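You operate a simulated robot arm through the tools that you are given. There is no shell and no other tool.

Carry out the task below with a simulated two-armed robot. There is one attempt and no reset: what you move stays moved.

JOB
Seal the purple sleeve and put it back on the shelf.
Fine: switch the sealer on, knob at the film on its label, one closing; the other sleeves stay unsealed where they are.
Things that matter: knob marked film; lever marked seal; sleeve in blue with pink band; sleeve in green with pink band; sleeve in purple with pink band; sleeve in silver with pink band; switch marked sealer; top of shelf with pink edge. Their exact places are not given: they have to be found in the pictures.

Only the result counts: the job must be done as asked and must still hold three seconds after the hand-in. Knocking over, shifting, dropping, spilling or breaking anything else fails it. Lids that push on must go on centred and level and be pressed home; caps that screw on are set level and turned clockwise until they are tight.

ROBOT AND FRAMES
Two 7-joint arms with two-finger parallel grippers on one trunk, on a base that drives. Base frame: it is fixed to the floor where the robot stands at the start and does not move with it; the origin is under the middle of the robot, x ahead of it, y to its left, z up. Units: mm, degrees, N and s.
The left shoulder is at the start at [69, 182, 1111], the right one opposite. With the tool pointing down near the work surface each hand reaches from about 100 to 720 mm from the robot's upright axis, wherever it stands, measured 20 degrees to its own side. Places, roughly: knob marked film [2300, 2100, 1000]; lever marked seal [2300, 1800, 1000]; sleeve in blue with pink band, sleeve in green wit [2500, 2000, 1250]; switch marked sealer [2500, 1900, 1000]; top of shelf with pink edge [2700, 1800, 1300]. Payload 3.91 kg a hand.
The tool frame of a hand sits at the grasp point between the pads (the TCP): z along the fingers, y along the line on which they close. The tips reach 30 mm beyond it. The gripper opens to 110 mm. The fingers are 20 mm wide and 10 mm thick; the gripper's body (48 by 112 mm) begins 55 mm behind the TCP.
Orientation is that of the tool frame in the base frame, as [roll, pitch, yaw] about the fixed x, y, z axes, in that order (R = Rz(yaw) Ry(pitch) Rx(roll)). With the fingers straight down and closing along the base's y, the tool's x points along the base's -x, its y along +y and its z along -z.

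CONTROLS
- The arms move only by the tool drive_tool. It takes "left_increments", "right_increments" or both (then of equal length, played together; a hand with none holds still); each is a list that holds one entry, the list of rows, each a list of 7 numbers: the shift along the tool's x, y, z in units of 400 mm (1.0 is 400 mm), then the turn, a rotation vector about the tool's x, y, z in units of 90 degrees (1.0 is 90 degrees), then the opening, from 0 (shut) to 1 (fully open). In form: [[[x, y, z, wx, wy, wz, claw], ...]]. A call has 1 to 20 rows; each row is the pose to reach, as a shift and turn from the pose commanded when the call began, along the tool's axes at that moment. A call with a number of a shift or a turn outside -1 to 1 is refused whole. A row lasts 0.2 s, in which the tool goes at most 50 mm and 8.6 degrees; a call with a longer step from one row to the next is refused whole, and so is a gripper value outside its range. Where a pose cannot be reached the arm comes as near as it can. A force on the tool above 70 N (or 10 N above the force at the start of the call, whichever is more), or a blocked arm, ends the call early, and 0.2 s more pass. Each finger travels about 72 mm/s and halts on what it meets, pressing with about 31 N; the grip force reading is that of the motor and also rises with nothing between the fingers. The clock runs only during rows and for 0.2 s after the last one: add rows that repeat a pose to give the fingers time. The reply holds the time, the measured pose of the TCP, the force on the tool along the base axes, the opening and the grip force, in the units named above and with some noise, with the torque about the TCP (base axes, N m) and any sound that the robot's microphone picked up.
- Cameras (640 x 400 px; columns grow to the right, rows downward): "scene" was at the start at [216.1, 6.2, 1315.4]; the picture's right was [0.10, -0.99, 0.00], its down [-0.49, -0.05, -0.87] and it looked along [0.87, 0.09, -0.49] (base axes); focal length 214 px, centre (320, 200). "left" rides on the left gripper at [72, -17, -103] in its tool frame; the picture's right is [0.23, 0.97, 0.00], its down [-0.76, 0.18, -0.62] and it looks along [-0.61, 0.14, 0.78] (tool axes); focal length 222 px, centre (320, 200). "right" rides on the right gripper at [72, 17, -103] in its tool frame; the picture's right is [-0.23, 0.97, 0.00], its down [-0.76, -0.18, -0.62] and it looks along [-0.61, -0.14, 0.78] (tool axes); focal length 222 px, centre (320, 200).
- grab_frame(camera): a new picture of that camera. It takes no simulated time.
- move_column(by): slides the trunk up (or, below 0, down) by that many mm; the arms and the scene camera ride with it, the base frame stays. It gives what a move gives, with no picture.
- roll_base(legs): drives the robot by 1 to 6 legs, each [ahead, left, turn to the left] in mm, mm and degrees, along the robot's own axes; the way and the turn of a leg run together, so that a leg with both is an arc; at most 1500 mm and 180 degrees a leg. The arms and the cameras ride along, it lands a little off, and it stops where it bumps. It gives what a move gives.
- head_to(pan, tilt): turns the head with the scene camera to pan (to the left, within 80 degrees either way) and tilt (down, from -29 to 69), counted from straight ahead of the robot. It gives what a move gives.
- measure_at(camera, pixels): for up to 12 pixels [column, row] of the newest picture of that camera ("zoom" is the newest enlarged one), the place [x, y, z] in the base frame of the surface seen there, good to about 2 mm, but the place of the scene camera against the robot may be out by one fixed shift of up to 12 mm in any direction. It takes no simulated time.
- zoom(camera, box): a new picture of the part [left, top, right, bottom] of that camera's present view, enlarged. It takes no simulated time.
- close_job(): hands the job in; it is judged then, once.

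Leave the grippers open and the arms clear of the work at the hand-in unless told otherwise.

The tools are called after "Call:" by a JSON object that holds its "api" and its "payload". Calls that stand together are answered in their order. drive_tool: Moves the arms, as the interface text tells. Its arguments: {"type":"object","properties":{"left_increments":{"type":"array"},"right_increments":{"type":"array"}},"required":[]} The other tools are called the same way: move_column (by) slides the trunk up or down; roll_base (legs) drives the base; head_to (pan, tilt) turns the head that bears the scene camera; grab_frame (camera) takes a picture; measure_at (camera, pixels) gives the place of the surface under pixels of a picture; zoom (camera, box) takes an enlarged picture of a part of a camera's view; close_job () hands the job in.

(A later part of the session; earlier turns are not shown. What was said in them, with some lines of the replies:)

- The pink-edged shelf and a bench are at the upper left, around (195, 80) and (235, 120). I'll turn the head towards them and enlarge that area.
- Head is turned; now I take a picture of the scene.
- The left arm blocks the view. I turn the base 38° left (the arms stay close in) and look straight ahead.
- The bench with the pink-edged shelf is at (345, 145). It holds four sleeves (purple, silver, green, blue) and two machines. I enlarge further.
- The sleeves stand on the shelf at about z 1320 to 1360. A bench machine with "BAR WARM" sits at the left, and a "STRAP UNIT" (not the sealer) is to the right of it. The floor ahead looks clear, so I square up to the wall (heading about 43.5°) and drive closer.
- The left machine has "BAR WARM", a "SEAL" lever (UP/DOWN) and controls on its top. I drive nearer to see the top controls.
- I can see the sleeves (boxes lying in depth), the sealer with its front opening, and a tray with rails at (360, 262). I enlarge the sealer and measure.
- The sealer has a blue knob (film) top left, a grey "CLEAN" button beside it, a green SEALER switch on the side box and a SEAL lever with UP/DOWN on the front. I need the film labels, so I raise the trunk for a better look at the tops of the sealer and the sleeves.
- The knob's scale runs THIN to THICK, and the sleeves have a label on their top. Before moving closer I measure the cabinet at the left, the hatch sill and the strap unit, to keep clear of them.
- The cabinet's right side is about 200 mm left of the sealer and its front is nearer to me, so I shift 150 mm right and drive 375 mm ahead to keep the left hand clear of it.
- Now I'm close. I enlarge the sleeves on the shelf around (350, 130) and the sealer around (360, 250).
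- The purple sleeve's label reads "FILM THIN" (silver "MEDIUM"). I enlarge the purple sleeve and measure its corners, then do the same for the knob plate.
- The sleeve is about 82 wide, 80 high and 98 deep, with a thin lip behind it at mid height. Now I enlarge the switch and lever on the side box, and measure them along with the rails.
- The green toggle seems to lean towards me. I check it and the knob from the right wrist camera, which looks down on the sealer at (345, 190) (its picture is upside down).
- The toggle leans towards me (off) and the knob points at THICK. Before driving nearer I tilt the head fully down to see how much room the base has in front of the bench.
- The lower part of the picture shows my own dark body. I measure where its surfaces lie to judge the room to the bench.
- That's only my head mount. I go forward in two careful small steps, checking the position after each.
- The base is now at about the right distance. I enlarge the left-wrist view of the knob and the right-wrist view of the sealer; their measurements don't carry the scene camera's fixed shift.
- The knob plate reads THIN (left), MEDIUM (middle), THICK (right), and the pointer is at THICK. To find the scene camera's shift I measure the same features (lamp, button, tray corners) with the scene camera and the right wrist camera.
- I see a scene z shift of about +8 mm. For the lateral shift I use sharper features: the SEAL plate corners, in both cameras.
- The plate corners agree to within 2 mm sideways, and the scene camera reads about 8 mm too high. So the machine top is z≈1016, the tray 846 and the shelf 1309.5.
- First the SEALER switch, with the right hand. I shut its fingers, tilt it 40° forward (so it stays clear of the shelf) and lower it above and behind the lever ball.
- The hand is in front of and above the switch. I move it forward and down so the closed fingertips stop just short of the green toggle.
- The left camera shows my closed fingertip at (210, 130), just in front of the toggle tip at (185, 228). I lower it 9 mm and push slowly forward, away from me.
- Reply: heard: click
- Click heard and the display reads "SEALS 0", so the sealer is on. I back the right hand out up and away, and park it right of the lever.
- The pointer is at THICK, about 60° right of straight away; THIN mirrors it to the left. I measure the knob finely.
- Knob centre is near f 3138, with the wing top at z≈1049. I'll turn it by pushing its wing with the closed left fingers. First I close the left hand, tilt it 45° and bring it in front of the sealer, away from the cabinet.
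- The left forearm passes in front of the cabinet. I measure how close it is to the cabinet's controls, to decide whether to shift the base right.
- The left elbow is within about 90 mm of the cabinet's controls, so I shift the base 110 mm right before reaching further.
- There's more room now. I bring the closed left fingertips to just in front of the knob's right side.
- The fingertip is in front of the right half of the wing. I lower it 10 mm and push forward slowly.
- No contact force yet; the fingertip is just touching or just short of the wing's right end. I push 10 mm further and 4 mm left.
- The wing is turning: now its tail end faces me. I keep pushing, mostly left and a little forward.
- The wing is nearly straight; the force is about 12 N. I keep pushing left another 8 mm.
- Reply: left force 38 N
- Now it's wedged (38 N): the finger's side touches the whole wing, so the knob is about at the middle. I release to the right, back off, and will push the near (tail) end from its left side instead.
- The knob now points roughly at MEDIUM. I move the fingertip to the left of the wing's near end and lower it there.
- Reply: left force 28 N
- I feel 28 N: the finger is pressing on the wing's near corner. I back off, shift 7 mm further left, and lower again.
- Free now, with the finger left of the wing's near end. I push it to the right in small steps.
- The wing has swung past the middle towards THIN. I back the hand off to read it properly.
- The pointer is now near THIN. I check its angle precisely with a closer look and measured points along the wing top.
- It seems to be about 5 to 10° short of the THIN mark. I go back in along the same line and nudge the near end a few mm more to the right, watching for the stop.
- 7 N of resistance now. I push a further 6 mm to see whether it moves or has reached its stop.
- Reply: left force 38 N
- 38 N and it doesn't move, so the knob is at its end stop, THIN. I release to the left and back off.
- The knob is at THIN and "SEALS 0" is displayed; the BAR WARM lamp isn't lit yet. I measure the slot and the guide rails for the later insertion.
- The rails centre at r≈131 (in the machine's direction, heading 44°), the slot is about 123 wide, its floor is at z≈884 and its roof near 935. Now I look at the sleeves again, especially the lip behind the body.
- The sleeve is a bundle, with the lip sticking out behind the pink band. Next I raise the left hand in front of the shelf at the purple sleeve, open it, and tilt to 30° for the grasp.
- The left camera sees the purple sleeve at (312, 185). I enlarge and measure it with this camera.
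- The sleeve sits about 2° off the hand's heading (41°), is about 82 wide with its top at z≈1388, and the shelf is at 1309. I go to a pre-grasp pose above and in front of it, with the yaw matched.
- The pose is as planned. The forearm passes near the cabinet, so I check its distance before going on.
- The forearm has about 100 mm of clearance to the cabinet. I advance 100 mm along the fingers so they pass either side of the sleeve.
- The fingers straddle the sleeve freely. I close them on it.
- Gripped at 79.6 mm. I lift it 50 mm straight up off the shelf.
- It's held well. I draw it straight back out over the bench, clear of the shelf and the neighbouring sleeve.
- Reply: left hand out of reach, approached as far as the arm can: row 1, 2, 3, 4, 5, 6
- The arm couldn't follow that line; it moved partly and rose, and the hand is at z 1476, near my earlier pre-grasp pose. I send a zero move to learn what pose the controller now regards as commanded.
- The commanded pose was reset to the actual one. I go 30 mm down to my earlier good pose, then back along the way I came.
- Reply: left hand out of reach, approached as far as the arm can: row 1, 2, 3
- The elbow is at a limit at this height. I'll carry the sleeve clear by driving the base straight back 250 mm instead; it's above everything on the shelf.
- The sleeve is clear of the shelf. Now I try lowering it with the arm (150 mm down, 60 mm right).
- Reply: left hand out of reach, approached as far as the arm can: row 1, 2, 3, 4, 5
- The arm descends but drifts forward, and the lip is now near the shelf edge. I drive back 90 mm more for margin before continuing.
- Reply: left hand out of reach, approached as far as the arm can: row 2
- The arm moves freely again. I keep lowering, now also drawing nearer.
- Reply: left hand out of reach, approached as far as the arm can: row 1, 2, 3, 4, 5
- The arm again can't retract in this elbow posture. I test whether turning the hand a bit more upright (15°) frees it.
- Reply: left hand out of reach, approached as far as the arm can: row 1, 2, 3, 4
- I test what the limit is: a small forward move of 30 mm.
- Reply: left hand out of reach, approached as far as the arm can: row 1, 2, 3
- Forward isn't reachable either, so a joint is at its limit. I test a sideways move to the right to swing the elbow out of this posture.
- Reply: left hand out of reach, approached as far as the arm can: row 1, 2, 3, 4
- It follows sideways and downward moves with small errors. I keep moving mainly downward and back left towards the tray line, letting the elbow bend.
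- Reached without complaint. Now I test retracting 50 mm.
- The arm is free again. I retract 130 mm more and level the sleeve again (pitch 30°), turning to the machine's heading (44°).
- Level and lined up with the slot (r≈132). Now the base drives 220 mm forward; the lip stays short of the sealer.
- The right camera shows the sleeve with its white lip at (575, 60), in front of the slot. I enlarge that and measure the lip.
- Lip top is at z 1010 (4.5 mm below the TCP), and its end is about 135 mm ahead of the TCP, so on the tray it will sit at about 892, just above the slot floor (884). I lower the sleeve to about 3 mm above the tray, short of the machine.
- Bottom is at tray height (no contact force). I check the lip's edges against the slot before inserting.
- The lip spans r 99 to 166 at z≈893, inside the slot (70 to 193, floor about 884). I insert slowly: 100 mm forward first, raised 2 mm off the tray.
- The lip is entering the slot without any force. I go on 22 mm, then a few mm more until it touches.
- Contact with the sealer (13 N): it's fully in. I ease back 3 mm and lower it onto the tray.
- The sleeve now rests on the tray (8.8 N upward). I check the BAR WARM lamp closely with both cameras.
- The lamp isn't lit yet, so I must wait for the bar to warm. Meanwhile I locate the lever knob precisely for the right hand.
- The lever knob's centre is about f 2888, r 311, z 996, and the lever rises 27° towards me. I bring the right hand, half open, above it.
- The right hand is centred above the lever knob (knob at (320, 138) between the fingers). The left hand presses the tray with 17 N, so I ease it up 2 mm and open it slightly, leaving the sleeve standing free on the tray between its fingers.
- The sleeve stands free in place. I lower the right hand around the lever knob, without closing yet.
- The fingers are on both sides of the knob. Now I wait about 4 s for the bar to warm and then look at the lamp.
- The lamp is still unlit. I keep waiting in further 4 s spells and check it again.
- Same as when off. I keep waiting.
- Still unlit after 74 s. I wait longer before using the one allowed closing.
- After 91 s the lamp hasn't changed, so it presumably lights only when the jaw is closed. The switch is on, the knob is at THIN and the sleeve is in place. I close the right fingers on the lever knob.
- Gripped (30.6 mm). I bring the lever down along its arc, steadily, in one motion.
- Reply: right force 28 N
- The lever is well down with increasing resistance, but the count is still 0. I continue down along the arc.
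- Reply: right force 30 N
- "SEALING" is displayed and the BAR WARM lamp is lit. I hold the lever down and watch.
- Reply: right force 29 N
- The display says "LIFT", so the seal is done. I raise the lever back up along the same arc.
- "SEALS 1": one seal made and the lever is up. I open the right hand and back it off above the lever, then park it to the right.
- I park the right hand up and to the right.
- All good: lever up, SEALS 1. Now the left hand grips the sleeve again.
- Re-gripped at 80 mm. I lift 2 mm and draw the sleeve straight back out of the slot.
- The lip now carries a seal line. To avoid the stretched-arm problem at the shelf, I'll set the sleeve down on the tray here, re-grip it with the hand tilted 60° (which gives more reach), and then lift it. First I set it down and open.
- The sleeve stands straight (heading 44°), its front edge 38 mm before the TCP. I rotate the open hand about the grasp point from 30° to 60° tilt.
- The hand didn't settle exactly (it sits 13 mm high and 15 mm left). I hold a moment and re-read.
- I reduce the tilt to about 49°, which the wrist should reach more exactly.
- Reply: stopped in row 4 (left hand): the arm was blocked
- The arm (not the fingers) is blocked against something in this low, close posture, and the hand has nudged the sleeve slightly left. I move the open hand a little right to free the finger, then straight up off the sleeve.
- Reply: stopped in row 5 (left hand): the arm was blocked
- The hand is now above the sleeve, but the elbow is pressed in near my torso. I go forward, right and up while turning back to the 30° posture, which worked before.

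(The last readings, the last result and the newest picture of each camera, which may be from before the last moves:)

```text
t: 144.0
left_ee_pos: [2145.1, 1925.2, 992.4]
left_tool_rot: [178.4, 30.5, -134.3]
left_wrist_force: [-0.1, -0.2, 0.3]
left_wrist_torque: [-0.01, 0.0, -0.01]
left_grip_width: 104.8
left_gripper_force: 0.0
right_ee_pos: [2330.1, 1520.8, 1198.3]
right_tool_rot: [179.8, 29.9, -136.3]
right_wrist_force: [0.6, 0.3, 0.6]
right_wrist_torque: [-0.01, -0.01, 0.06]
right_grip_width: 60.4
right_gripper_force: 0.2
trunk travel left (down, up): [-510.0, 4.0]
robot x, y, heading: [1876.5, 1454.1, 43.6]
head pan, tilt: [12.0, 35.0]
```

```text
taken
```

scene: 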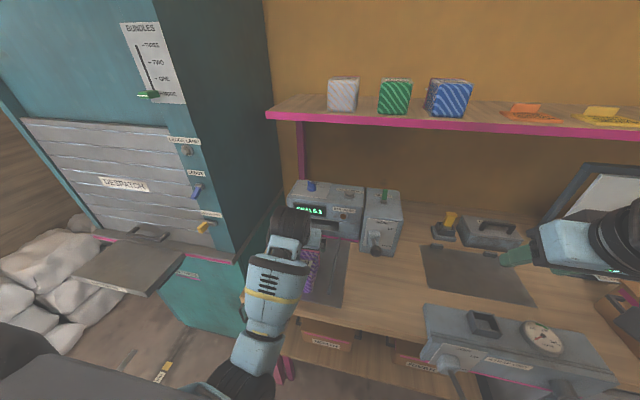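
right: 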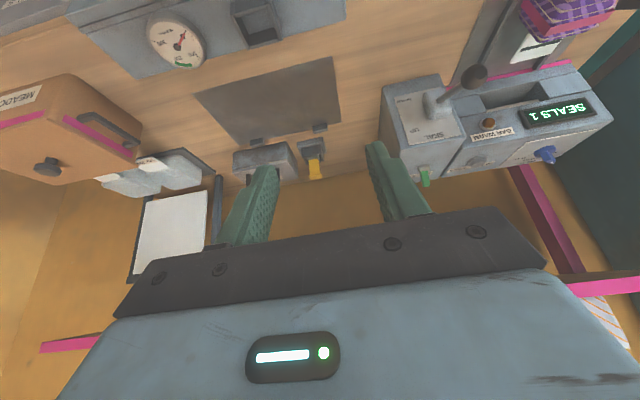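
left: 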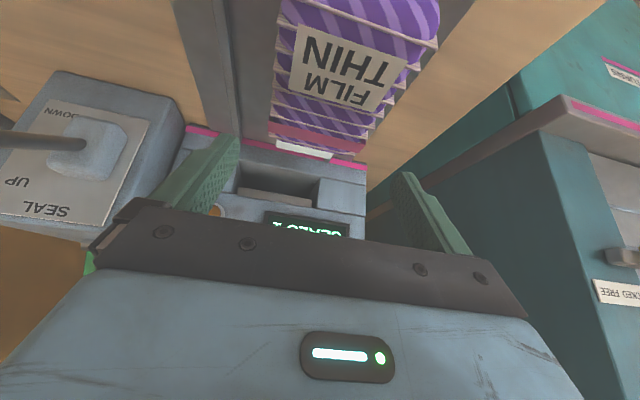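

The hand is free and clear above the sleeve. I roll the base back 130 mm, so the arm isn't cramped for the new grasp.

Call:
{"api": "roll_base", "payload": {"legs": [[-130, 0, 0]]}}

Call:
{"api": "grab_frame", "payload": {"camera": "left"}}

Call:
{"api": "grab_frame", "payload": {"camera": "scene"}}

```text
t: 145.3
left_ee_pos: [2050.5, 1835.6, 996.4]
left_tool_rot: [178.4, 30.7, -134.1]
left_wrist_force: [0.4, 0.2, 0.5]
left_wrist_torque: [-0.01, -0.04, -0.01]
left_grip_width: 104.4
left_gripper_force: 0.1
right_ee_pos: [2234.2, 1431.9, 1197.6]
right_tool_rot: [179.9, 30.0, -136.4]
right_wrist_force: [-0.9, -0.2, -0.2]
right_wrist_torque: [-0.02, 0.03, -0.02]
right_grip_width: 60.4
right_gripper_force: 0.1
trunk travel left (down, up): [-510.0, 4.0]
robot x, y, heading: [1780.8, 1365.3, 43.9]
head pan, tilt: [12.0, 35.0]
```

```text
taken
```

left: 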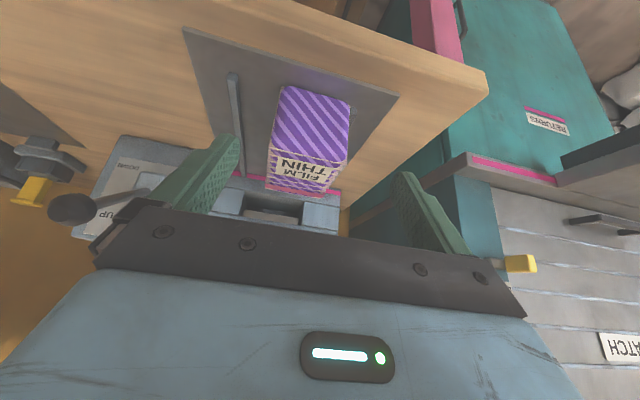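

```text
taken
```

scene: 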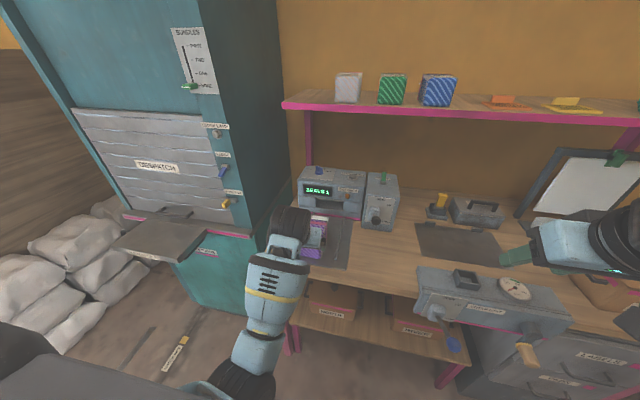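

The sleeve stands on the tray at (310, 140) in the left view. I measure its exact pose.

Call:
{"api": "zoom", "payload": {"camera": "left", "box": [252, 75, 380, 205]}}

Call:
{"api": "measure_at", "payload": {"camera": "zoom", "pixels": [[245, 100], [300, 110], [370, 130], [240, 150], [300, 160], [365, 180], [225, 200], [290, 215], [355, 230], [250, 290], [300, 300], [230, 330]]}}

Call:
{"api": "measure_at", "payload": {"camera": "zoom", "pixels": [[210, 245], [345, 265], [205, 300], [340, 300], [200, 330], [290, 345], [330, 330], [200, 345], [150, 200], [420, 200], [218, 240], [350, 255]]}}

```text
3.08 times, centred on (316, 140) of left
```

zoom: 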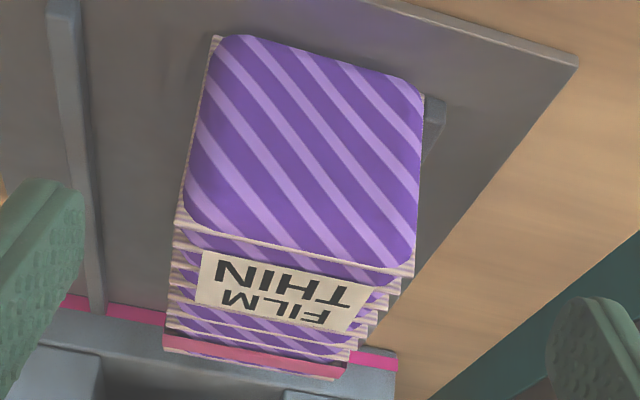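

```text
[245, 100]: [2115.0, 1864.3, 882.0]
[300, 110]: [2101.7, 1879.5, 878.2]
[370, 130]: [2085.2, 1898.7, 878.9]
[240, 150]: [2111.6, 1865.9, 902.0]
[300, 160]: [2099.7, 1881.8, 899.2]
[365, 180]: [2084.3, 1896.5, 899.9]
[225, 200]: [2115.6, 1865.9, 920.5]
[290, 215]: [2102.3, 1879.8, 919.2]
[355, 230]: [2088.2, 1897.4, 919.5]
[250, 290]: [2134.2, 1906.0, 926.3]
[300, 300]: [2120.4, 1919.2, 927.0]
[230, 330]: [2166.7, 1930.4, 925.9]
```

```text
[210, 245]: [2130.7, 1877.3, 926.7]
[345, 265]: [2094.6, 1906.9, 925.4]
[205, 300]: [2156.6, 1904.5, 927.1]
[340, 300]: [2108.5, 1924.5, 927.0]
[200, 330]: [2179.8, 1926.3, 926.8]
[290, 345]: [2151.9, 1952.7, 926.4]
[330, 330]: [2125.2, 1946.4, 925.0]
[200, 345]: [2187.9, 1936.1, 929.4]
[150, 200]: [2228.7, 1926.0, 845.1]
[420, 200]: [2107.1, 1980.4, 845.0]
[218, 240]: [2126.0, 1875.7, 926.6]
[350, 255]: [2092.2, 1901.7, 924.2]
```

The sleeve stands at heading about 41°. I move the open hand to a pre-grasp pose with 50° tilt, aligned with the sleeve.

Call:
{"api": "drive_tool", "payload": {"left_increments": [[[-0.0103, 0.0003, 0.0468, 0.017, -0.0715, 0.0133, 1], [-0.0205, 0.0007, 0.0935, 0.034, -0.1429, 0.0267, 1], [-0.0308, 0.001, 0.1403, 0.051, -0.2144, 0.04, 1], [-0.0308, 0.001, 0.1403, 0.051, -0.2144, 0.04, 1]]]}}

Call:
{"api": "grab_frame", "payload": {"camera": "left"}}

Call:
{"api": "grab_frame", "payload": {"camera": "scene"}}

```text
t: 146.3
left_ee_pos: [2077.2, 1865.2, 953.3]
left_tool_rot: [180.0, 50.1, -139.1]
left_wrist_force: [-0.1, -0.4, -0.3]
left_wrist_torque: [-0.02, 0.01, -0.04]
left_grip_width: 110.3
left_gripper_force: 0.1
right_ee_pos: [2233.1, 1431.5, 1198.2]
right_tool_rot: [179.9, 30.0, -136.4]
right_wrist_force: [0.5, 0.0, 0.4]
right_wrist_torque: [-0.01, -0.03, 0.0]
right_grip_width: 60.7
right_gripper_force: 0.1
trunk travel left (down, up): [-510.0, 4.0]
robot x, y, heading: [1783.4, 1363.1, 43.6]
head pan, tilt: [12.0, 35.0]
```

```text
taken
```

left: 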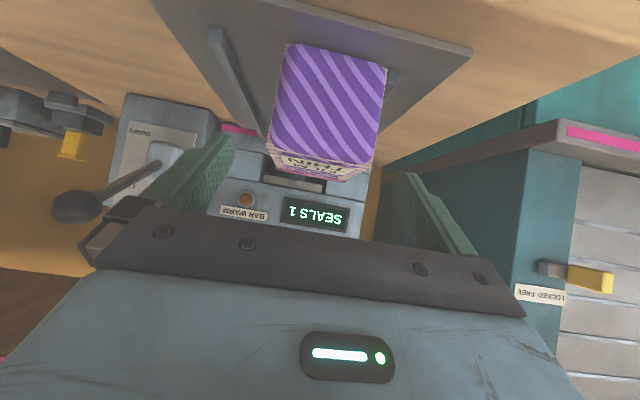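

```text
taken
```

scene: 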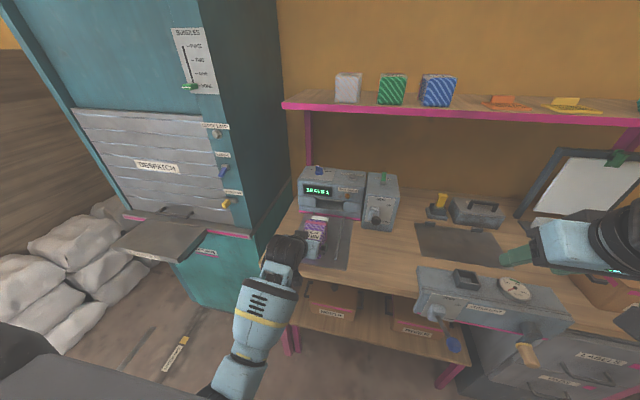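

Pose reached exactly. I advance 90 mm along the fingers to straddle the sleeve.

Call:
{"api": "drive_tool", "payload": {"left_increments": [[[0, 0, 0.075, 0, 0, 0, 1], [0, 0, 0.14, 0, 0, 0, 1], [0, 0, 0.19, 0, 0, 0, 1], [0, 0, 0.223, 0, 0, 0, 1], [0, 0, 0.223, 0, 0, 0, 1]]]}}

Call:
{"api": "grab_frame", "payload": {"camera": "left"}}

Call:
{"api": "zoom", "payload": {"camera": "scene", "box": [250, 190, 378, 270]}}

```text
t: 147.5
left_ee_pos: [2127.0, 1911.1, 899.2]
left_tool_rot: [179.8, 50.0, -139.1]
left_wrist_force: [0.3, -0.1, 0.1]
left_wrist_torque: [-0.01, -0.01, 0.03]
left_grip_width: 110.1
left_gripper_force: 0.2
right_ee_pos: [2234.4, 1430.4, 1198.5]
right_tool_rot: [-180.0, 30.1, -136.4]
right_wrist_force: [-0.6, 1.3, 0.1]
right_wrist_torque: [0.02, 0.01, 0.0]
right_grip_width: 60.3
right_gripper_force: 0.0
trunk travel left (down, up): [-510.0, 4.0]
robot x, y, heading: [1783.1, 1366.6, 43.5]
head pan, tilt: [12.0, 35.0]
```

```text
taken
```

left: 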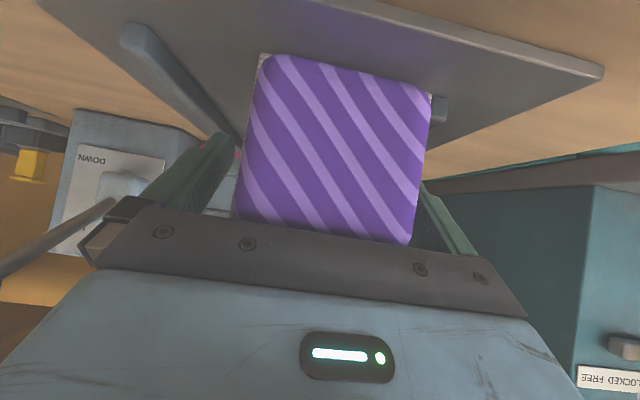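

```text
5.00 times, centred on (314, 230) of scene
```

zoom: 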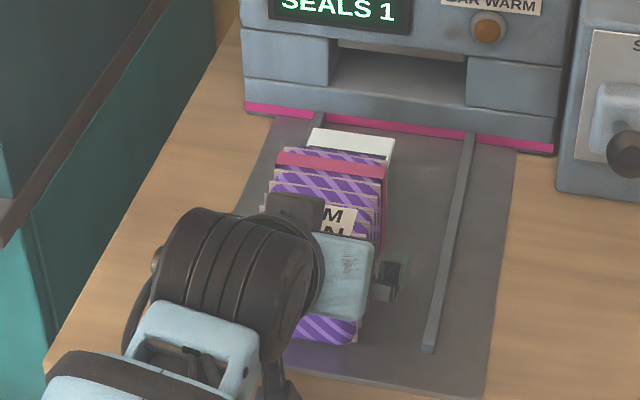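

Straddling cleanly. I close and lift 30 mm.

Call:
{"api": "drive_tool", "payload": {"left_increments": [[[0, 0, 0, 0, 0, 0, 0.8], [0, 0, 0, 0, 0, 0, 0.62], [0, 0, 0, 0, 0, 0, 0.6], [0, 0, 0, 0, 0, 0, 0.6], [0, 0, 0, 0, 0, 0, 0.6], [-0.0287, 0, -0.0241, 0, 0, 0, 0.6], [-0.0575, 0, -0.0482, 0, 0, 0, 0.6], [-0.0575, 0, -0.0482, 0, 0, 0, 0.6]]]}}

Call:
{"api": "grab_frame", "payload": {"camera": "left"}}

Call:
{"api": "grab_frame", "payload": {"camera": "scene"}}

```text
t: 149.3
left_ee_pos: [2127.9, 1910.0, 926.0]
left_tool_rot: [180.0, 49.9, -139.2]
left_wrist_force: [0.1, 0.0, -2.7]
left_wrist_torque: [-0.06, 0.04, -0.02]
left_grip_width: 79.8
left_gripper_force: 30.7
right_ee_pos: [2234.2, 1432.4, 1198.5]
right_tool_rot: [179.9, 29.9, -136.4]
right_wrist_force: [-0.2, 0.2, 0.1]
right_wrist_torque: [0.0, 0.01, -0.02]
right_grip_width: 60.6
right_gripper_force: 0.1
trunk travel left (down, up): [-510.0, 4.0]
robot x, y, heading: [1781.0, 1362.0, 43.6]
head pan, tilt: [12.0, 35.0]
```

```text
taken
```

left: 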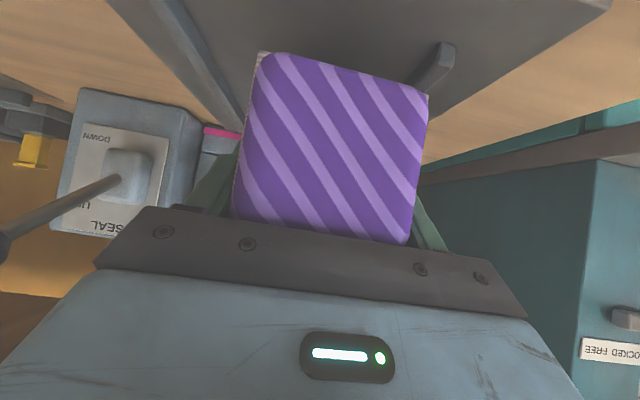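

```text
taken
```

scene: 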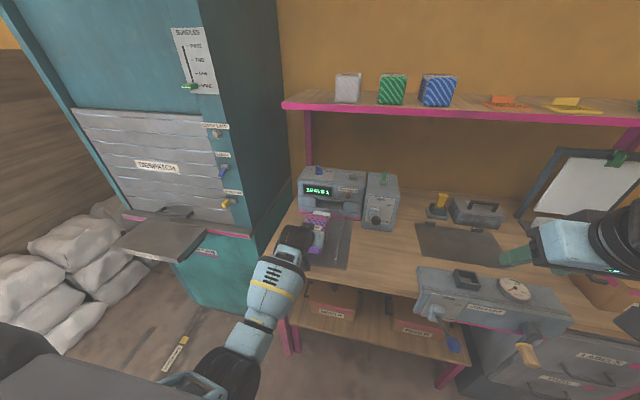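

Held firmly. I raise it straight up in front of the shelf, in two stages.

Call:
{"api": "drive_tool", "payload": {"left_increments": [[[-0.0877, 0, -0.0736, 0, 0, 0, 0.6], [-0.1754, 0, -0.1472, 0, 0, 0, 0.6], [-0.2631, 0, -0.2208, 0, 0, 0, 0.6], [-0.3508, 0, -0.2944, 0, 0, 0, 0.6], [-0.4385, 0, -0.368, 0, 0, 0, 0.6], [-0.5262, 0, -0.4416, 0, 0, 0, 0.6]]]}}

Call:
{"api": "grab_frame", "payload": {"camera": "scene"}}

```text
t: 150.7
left_ee_pos: [2128.0, 1910.0, 1207.2]
left_tool_rot: [179.8, 49.9, -139.0]
left_wrist_force: [-0.1, -0.6, -3.4]
left_wrist_torque: [-0.05, 0.04, -0.02]
left_grip_width: 79.7
left_gripper_force: 30.5
right_ee_pos: [2233.2, 1432.2, 1197.9]
right_tool_rot: [180.0, 30.0, -136.4]
right_wrist_force: [-0.1, -0.4, -0.1]
right_wrist_torque: [0.03, 0.0, 0.01]
right_grip_width: 60.5
right_gripper_force: 0.0
trunk travel left (down, up): [-510.0, 4.0]
robot x, y, heading: [1780.9, 1367.7, 43.6]
head pan, tilt: [12.0, 35.0]
```

```text
taken
```

scene: 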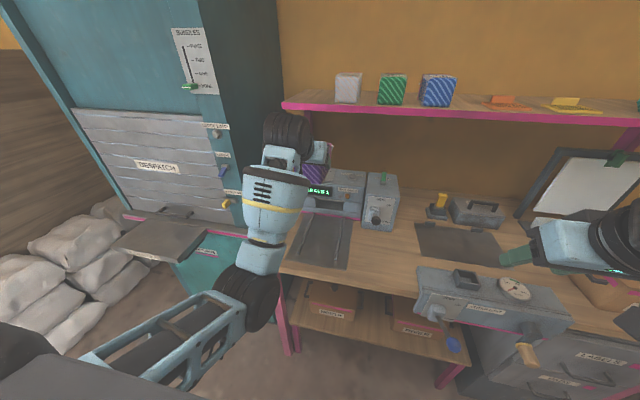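

Good. I raise it on to z≈1430 and shift 78 mm left, in line with its old place.

Call:
{"api": "drive_tool", "payload": {"left_increments": [[[-0.0712, 0.0325, -0.0598, 0, 0, 0, 0.6], [-0.1423, 0.065, -0.1195, 0, 0, 0, 0.6], [-0.2135, 0.0975, -0.1793, 0, 0, 0, 0.6], [-0.2847, 0.13, -0.239, 0, 0, 0, 0.6], [-0.3558, 0.1625, -0.2988, 0, 0, 0, 0.6], [-0.427, 0.195, -0.3585, 0, 0, 0, 0.6], [-0.427, 0.195, -0.3585, 0, 0, 0, 0.6]]]}}

Call:
{"api": "grab_frame", "payload": {"camera": "scene"}}

Call:
{"api": "grab_frame", "payload": {"camera": "left"}}

```text
t: 152.3
left_ee_pos: [2077.1, 1973.9, 1425.3]
left_tool_rot: [179.8, 49.9, -139.2]
left_wrist_force: [-0.3, 0.4, -3.7]
left_wrist_torque: [-0.06, 0.05, -0.01]
left_grip_width: 79.8
left_gripper_force: 31.4
right_ee_pos: [2233.1, 1430.9, 1197.9]
right_tool_rot: [179.9, 30.0, -136.3]
right_wrist_force: [0.7, 0.1, -0.4]
right_wrist_torque: [0.01, -0.03, 0.04]
right_grip_width: 60.5
right_gripper_force: 0.0
trunk travel left (down, up): [-510.0, 4.0]
robot x, y, heading: [1782.1, 1366.8, 43.4]
head pan, tilt: [12.0, 35.0]
```

```text
taken
```

scene: 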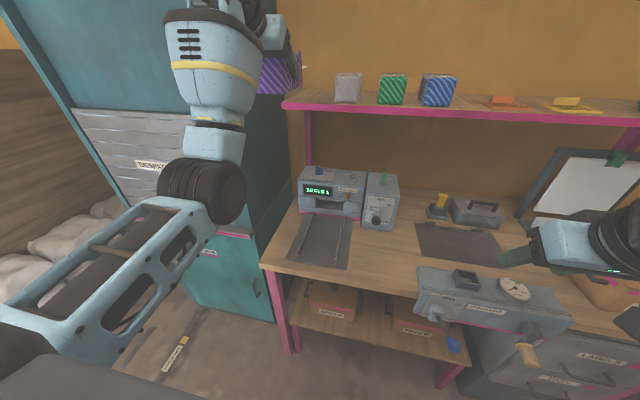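

```text
taken
```

left: 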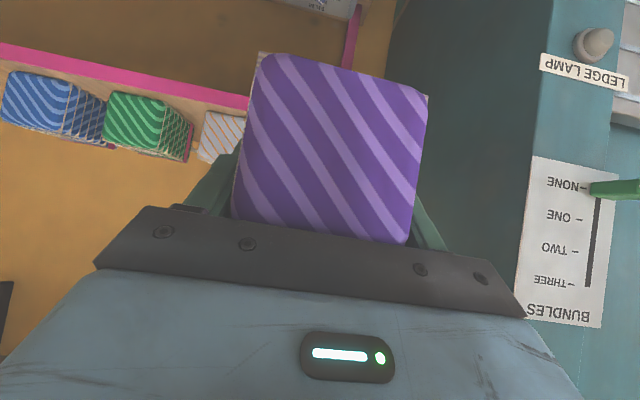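

I measure the forearm and elbow before driving forward, to be sure they clear the cabinet.

Call:
{"api": "measure_at", "payload": {"camera": "scene", "pixels": [[200, 190], [165, 195], [215, 80], [170, 30], [185, 110], [240, 190], [190, 140], [130, 230], [275, 85], [300, 75]]}}

```text
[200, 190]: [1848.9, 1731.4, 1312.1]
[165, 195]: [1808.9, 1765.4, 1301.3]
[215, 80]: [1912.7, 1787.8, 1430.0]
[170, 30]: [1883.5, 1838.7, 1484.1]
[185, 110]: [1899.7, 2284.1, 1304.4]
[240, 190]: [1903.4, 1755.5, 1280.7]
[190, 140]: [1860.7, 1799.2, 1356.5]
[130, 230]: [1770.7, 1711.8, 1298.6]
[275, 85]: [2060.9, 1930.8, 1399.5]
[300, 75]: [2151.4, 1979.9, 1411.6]
```

Everything clears by 100 mm or more. I drive forward 250 mm, bringing the sleeve over its old spot with its bottom about 60 mm above the shelf.

Call:
{"api": "roll_base", "payload": {"legs": [[250, 0, 0]]}}

Call:
{"api": "grab_frame", "payload": {"camera": "scene"}}

Call:
{"api": "grab_frame", "payload": {"camera": "left"}}

```text
t: 154.1
left_ee_pos: [2259.8, 2141.3, 1426.8]
left_tool_rot: [179.8, 50.1, -139.4]
left_wrist_force: [-0.1, 0.1, -2.6]
left_wrist_torque: [-0.05, 0.02, -0.02]
left_grip_width: 79.8
left_gripper_force: 31.0
right_ee_pos: [2413.5, 1601.8, 1200.3]
right_tool_rot: [179.9, 30.1, -136.7]
right_wrist_force: [0.2, -0.1, 0.5]
right_wrist_torque: [-0.02, 0.0, 0.01]
right_grip_width: 60.1
right_gripper_force: 0.1
trunk travel left (down, up): [-510.0, 4.0]
robot x, y, heading: [1963.0, 1535.4, 43.3]
head pan, tilt: [12.0, 35.0]
```

```text
taken
```

scene: 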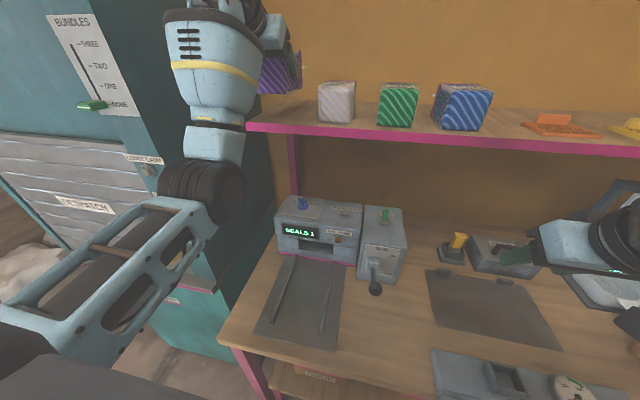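

```text
taken
```

left: 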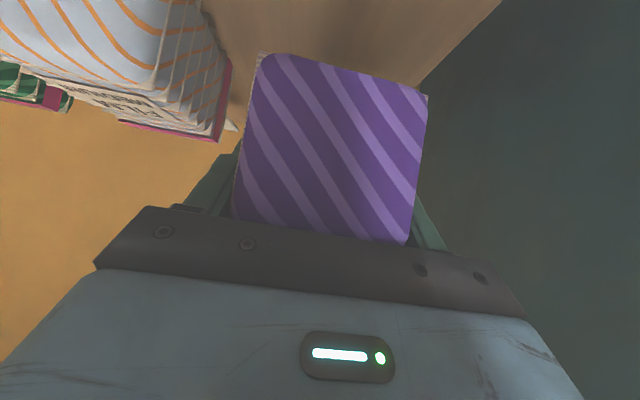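

The sleeve is in line (lateral error about 1 mm) and 34 mm short. I go forward 34 mm, then down to about 3 mm above the shelf.

Call:
{"api": "drive_tool", "payload": {"left_increments": [[[-0.0545, 0.0025, 0.0653, 0, 0, 0, 0.6], [-0.0161, 0.0025, 0.0974, 0, 0, 0, 0.6], [0.0223, 0.0025, 0.1294, 0, 0, 0, 0.6], [0.0605, 0.0025, 0.1615, 0, 0, 0, 0.6], [0.0605, 0.0025, 0.1615, 0, 0, 0, 0.6]]]}}

Call:
{"api": "grab_frame", "payload": {"camera": "left"}}

Call:
{"api": "zoom", "payload": {"camera": "scene", "box": [230, 50, 390, 150]}}

```text
t: 155.3
left_ee_pos: [2286.0, 2164.8, 1366.9]
left_tool_rot: [179.9, 50.1, -139.3]
left_wrist_force: [0.6, -0.2, -2.3]
left_wrist_torque: [-0.05, 0.05, 0.0]
left_grip_width: 79.9
left_gripper_force: 31.1
right_ee_pos: [2413.5, 1600.5, 1199.0]
right_tool_rot: [179.9, 30.0, -136.6]
right_wrist_force: [0.0, 0.5, 0.5]
right_wrist_torque: [0.0, 0.02, 0.0]
right_grip_width: 60.6
right_gripper_force: 0.0
trunk travel left (down, up): [-510.0, 4.0]
robot x, y, heading: [1961.2, 1535.6, 43.4]
head pan, tilt: [12.0, 35.0]
```

```text
taken
```

left: 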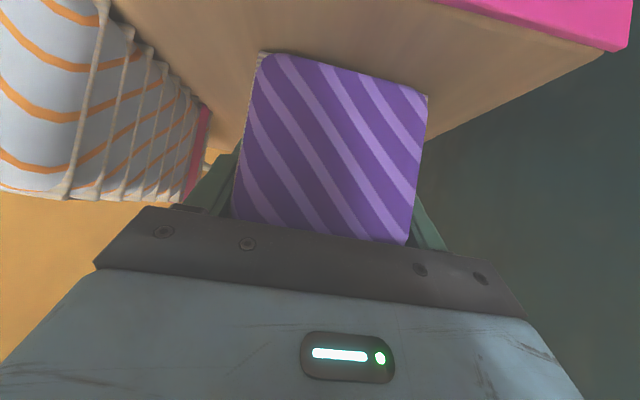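

```text
4.00 times, centred on (310, 100) of scene
```

zoom: 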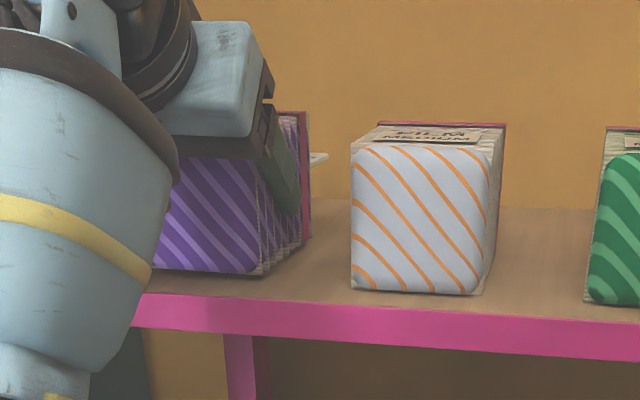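

In place, about 4 mm above the shelf. I lower gently until it touches.

Call:
{"api": "drive_tool", "payload": {"left_increments": [[[0.0038, 0, 0.0032, 0, 0, 0, 0.6], [0.0067, 0, 0.0056, 0, 0, 0, 0.6], [0.0086, 0, 0.0072, 0, 0, 0, 0.6], [0.0086, 0, 0.0072, 0, 0, 0, 0.6]]]}}

Call:
{"api": "zoom", "payload": {"camera": "scene", "box": [260, 90, 356, 150]}}

```text
t: 156.3
left_ee_pos: [2285.2, 2164.2, 1362.3]
left_tool_rot: [179.8, 50.0, -139.4]
left_wrist_force: [0.4, 1.0, -2.4]
left_wrist_torque: [-0.05, 0.0, -0.03]
left_grip_width: 79.6
left_gripper_force: 31.0
right_ee_pos: [2412.6, 1599.9, 1198.7]
right_tool_rot: [179.9, 30.0, -136.5]
right_wrist_force: [-0.2, -0.2, -0.2]
right_wrist_torque: [0.01, -0.01, 0.0]
right_grip_width: 60.5
right_gripper_force: 0.0
trunk travel left (down, up): [-510.0, 4.0]
robot x, y, heading: [1962.0, 1532.3, 43.2]
head pan, tilt: [12.0, 35.0]
```

```text
6.67 times, centred on (308, 120) of scene
```

zoom: 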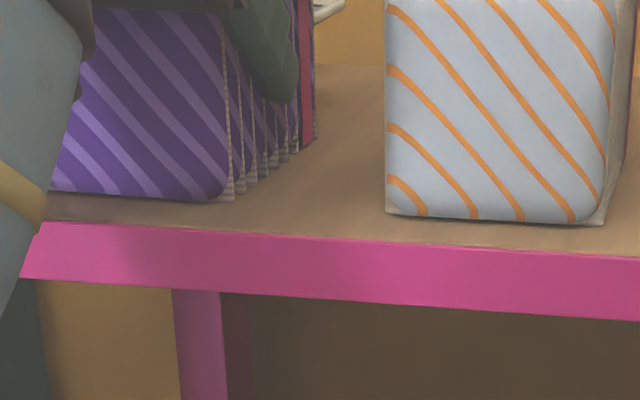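

Still carrying the full weight (2.4 N), so not touching yet. I lower another 2 to 3 mm.

Call:
{"api": "drive_tool", "payload": {"left_increments": [[[0.0019, 0, 0.0016, 0, 0, 0, 0.6], [0.0038, 0, 0.0032, 0, 0, 0, 0.6], [0.0048, 0, 0.004, 0, 0, 0, 0.6], [0.0048, 0, 0.004, 0, 0, 0, 0.6]]]}}

```text
t: 157.3
left_ee_pos: [2284.4, 2163.0, 1362.3]
left_tool_rot: [179.8, 50.3, -139.4]
left_wrist_force: [3.2, 4.9, 11.3]
left_wrist_torque: [-0.43, 0.03, 0.08]
left_grip_width: 79.8
left_gripper_force: 30.8
right_ee_pos: [2414.5, 1600.2, 1199.8]
right_tool_rot: [179.9, 30.1, -136.5]
right_wrist_force: [0.5, 0.5, 0.5]
right_wrist_torque: [-0.01, 0.02, -0.01]
right_grip_width: 60.4
right_gripper_force: 0.0
trunk travel left (down, up): [-510.0, 4.0]
robot x, y, heading: [1959.4, 1535.0, 43.5]
head pan, tilt: [12.0, 35.0]
```

It rests on the shelf (11 N upward). I ease up 1.5 mm and open the fingers.

Call:
{"api": "drive_tool", "payload": {"left_increments": [[[-0.0024, 0, -0.002, 0, 0, 0, 0.6], [-0.0024, 0, -0.002, 0, 0, 0, 0.72], [-0.0024, 0, -0.002, 0, 0, 0, 0.85], [-0.0024, 0, -0.002, 0, 0, 0, 1], [-0.0024, 0, -0.002, 0, 0, 0, 1], [-0.0024, 0, -0.002, 0, 0, 0, 1]]]}}

Call:
{"api": "grab_frame", "payload": {"camera": "left"}}

Call:
{"api": "zoom", "payload": {"camera": "scene", "box": [230, 50, 390, 150]}}

```text
t: 158.7
left_ee_pos: [2285.7, 2165.5, 1360.6]
left_tool_rot: [179.8, 50.0, -139.3]
left_wrist_force: [0.2, 0.4, 0.2]
left_wrist_torque: [-0.02, 0.0, -0.03]
left_grip_width: 110.1
left_gripper_force: 0.1
right_ee_pos: [2415.6, 1601.7, 1198.1]
right_tool_rot: [180.0, 30.0, -136.5]
right_wrist_force: [-0.7, -1.0, -0.1]
right_wrist_torque: [-0.01, 0.01, 0.01]
right_grip_width: 60.8
right_gripper_force: 0.1
trunk travel left (down, up): [-510.0, 4.0]
robot x, y, heading: [1963.5, 1530.4, 43.3]
head pan, tilt: [12.0, 35.0]
```

```text
taken
```

left: 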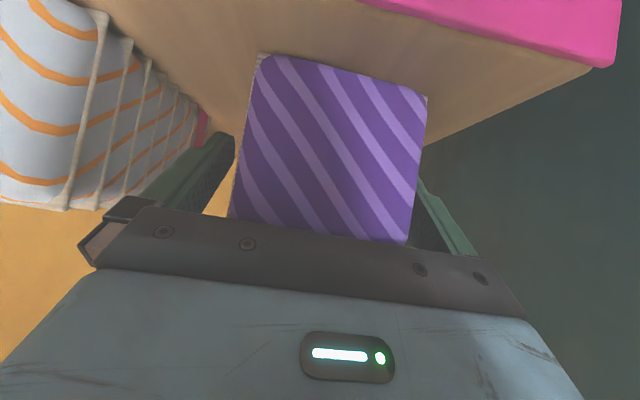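

```text
4.00 times, centred on (310, 100) of scene
```

zoom: 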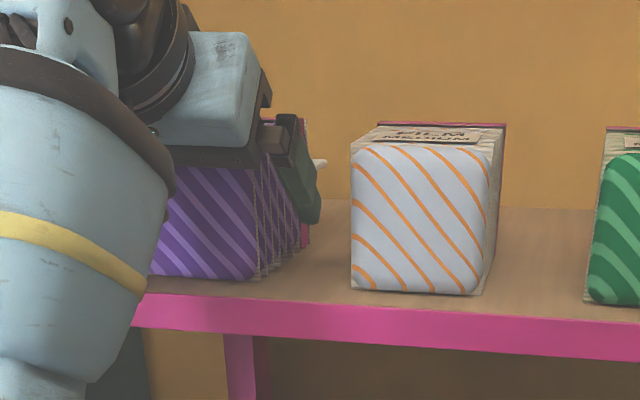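

Released; the sleeve stands on the shelf. I withdraw the hand back and up along the fingers.

Call:
{"api": "drive_tool", "payload": {"left_increments": [[[0, 0, -0.05, 0, 0, 0, 1], [0, 0, -0.125, 0, 0, 0, 1], [0, 0, -0.2, 0, 0, 0, 1], [0, 0, -0.275, 0, 0, 0, 1], [0, 0, -0.375, 0, 0, 0, 1], [0, 0, -0.375, 0, 0, 0, 1]]]}}

Call:
{"api": "grab_frame", "payload": {"camera": "left"}}

Call:
{"api": "grab_frame", "payload": {"camera": "scene"}}

```text
t: 160.1
left_ee_pos: [2198.3, 2087.4, 1455.5]
left_tool_rot: [179.8, 49.9, -139.5]
left_wrist_force: [-0.5, 0.5, -0.8]
left_wrist_torque: [0.02, -0.01, 0.0]
left_grip_width: 110.0
left_gripper_force: 0.0
right_ee_pos: [2415.8, 1600.7, 1197.2]
right_tool_rot: [179.8, 30.0, -136.6]
right_wrist_force: [0.0, -0.6, -0.9]
right_wrist_torque: [-0.01, 0.01, 0.01]
right_grip_width: 60.3
right_gripper_force: 0.0
trunk travel left (down, up): [-510.0, 4.0]
robot x, y, heading: [1962.4, 1538.5, 43.1]
head pan, tilt: [12.0, 35.0]
```

```text
taken
```

left: 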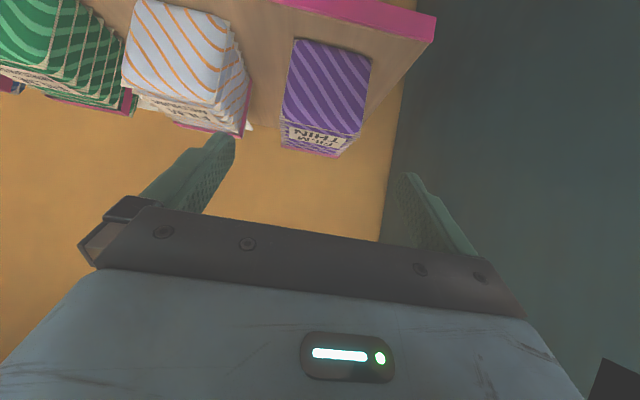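

```text
taken
```

scene: 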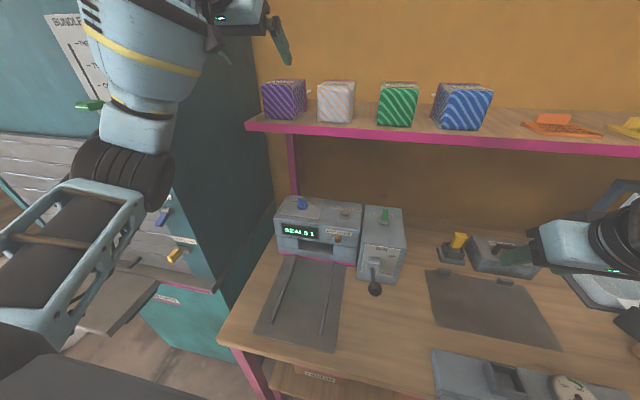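

The purple sleeve stands in its old place. I drive the base straight back to get the arms clear, and open the right gripper fully.

Call:
{"api": "roll_base", "payload": {"legs": [[-400, 0, 0]]}}

Call:
{"api": "drive_tool", "payload": {"left_increments": [[[0, 0, 0, 0, 0, 0, 1], [0, 0, 0, 0, 0, 0, 1], [0, 0, 0, 0, 0, 0, 1]]], "right_increments": [[[0, 0, 0, 0, 0, 0, 0.8], [0, 0, 0, 0, 0, 0, 1], [0, 0, 0, 0, 0, 0, 1]]]}}

Call:
{"api": "grab_frame", "payload": {"camera": "scene"}}

Call:
{"api": "zoom", "payload": {"camera": "scene", "box": [270, 60, 430, 160]}}

Call:
{"api": "zoom", "payload": {"camera": "scene", "box": [270, 140, 430, 240]}}

```text
t: 162.6
left_ee_pos: [1907.2, 1814.5, 1457.7]
left_tool_rot: [179.8, 50.0, -139.2]
left_wrist_force: [0.0, 0.5, 0.4]
left_wrist_torque: [0.01, -0.03, 0.01]
left_grip_width: 110.0
left_gripper_force: 0.0
right_ee_pos: [2124.5, 1328.1, 1196.5]
right_tool_rot: [179.9, 29.9, -136.3]
right_wrist_force: [0.3, -0.1, 0.0]
right_wrist_torque: [0.0, -0.01, -0.03]
right_grip_width: 60.9
right_gripper_force: 0.0
trunk travel left (down, up): [-510.0, 4.0]
robot x, y, heading: [1670.1, 1263.5, 43.6]
head pan, tilt: [12.0, 35.0]
```

```text
t: 163.4
left_ee_pos: [1907.2, 1813.9, 1457.1]
left_tool_rot: [179.8, 50.0, -139.2]
left_wrist_force: [-0.4, 0.6, -0.4]
left_wrist_torque: [-0.01, 0.0, -0.04]
left_grip_width: 110.1
left_gripper_force: 0.1
right_ee_pos: [2124.4, 1329.1, 1199.2]
right_tool_rot: [179.8, 30.1, -136.4]
right_wrist_force: [-0.4, -0.2, 0.0]
right_wrist_torque: [-0.02, -0.01, 0.04]
right_grip_width: 109.7
right_gripper_force: 0.0
trunk travel left (down, up): [-510.0, 4.0]
robot x, y, heading: [1670.5, 1259.7, 43.6]
head pan, tilt: [12.0, 35.0]
```

```text
taken
```

scene: 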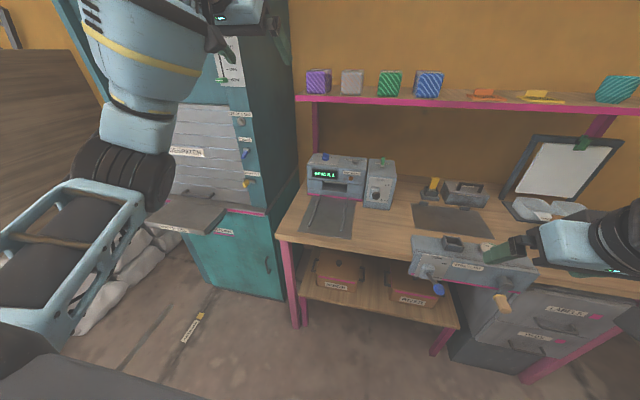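

```text
4.00 times, centred on (350, 110) of scene
```

zoom: 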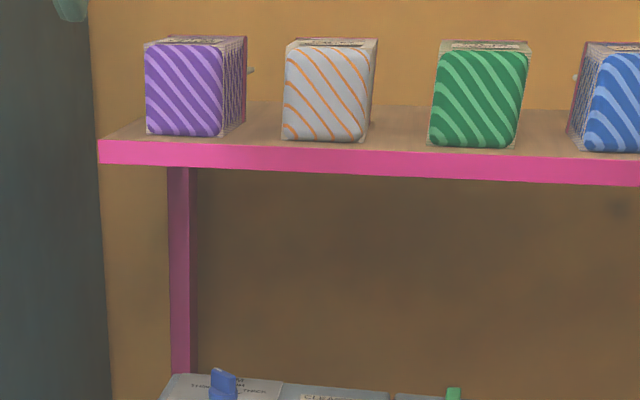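

```text
4.00 times, centred on (350, 190) of scene
```

zoom: 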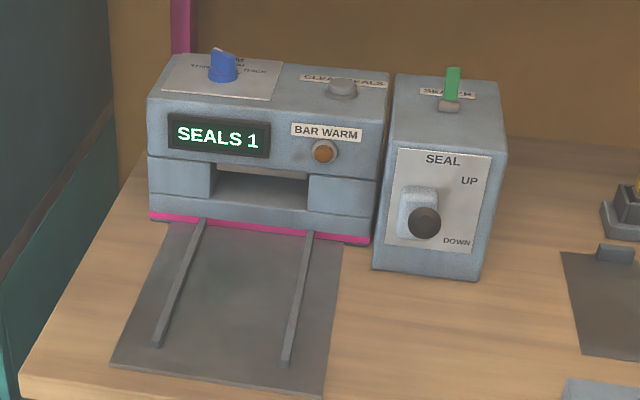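

The purple sleeve is sealed and back on the shelf. The other three sleeves haven't moved, the display reads SEALS 1, the lever is up and the knob is at THIN. Both grippers are open and the arms are clear, so I hand the job in.

Call:
{"api": "close_job", "payload": {}}

```text
The job is handed in.
```

I sealed the purple sleeve, put it back in its old place on the pink-edged shelf and handed the job in. I haven't had a verdict back yet.

- **Sealer:** it is switched on, with the knob at THIN to match the sleeve's "FILM THIN" label. I turned it until it hit its end stop there.
- **Closing:** I pulled the lever down once, held it until the display said LIFT, and raised it again. The display reads SEALS 1, and the sleeve's lip now has a seal line.
- **BAR WARM lamp:** it stayed dark for about 90 seconds after I switched the sealer on, so I closed the lever without it. It lit while the jaw was closed and the display read SEALING.
- **Everything else:** the silver, green and blue sleeves are unsealed and where they were. I saw nothing else shifted, and both grippers are open with the arms clear of the bench.

While re-gripping the sleeve on the sealer's tray, my left arm got blocked and nudged the sleeve slightly. It stayed upright, and I picked it up again squarely.
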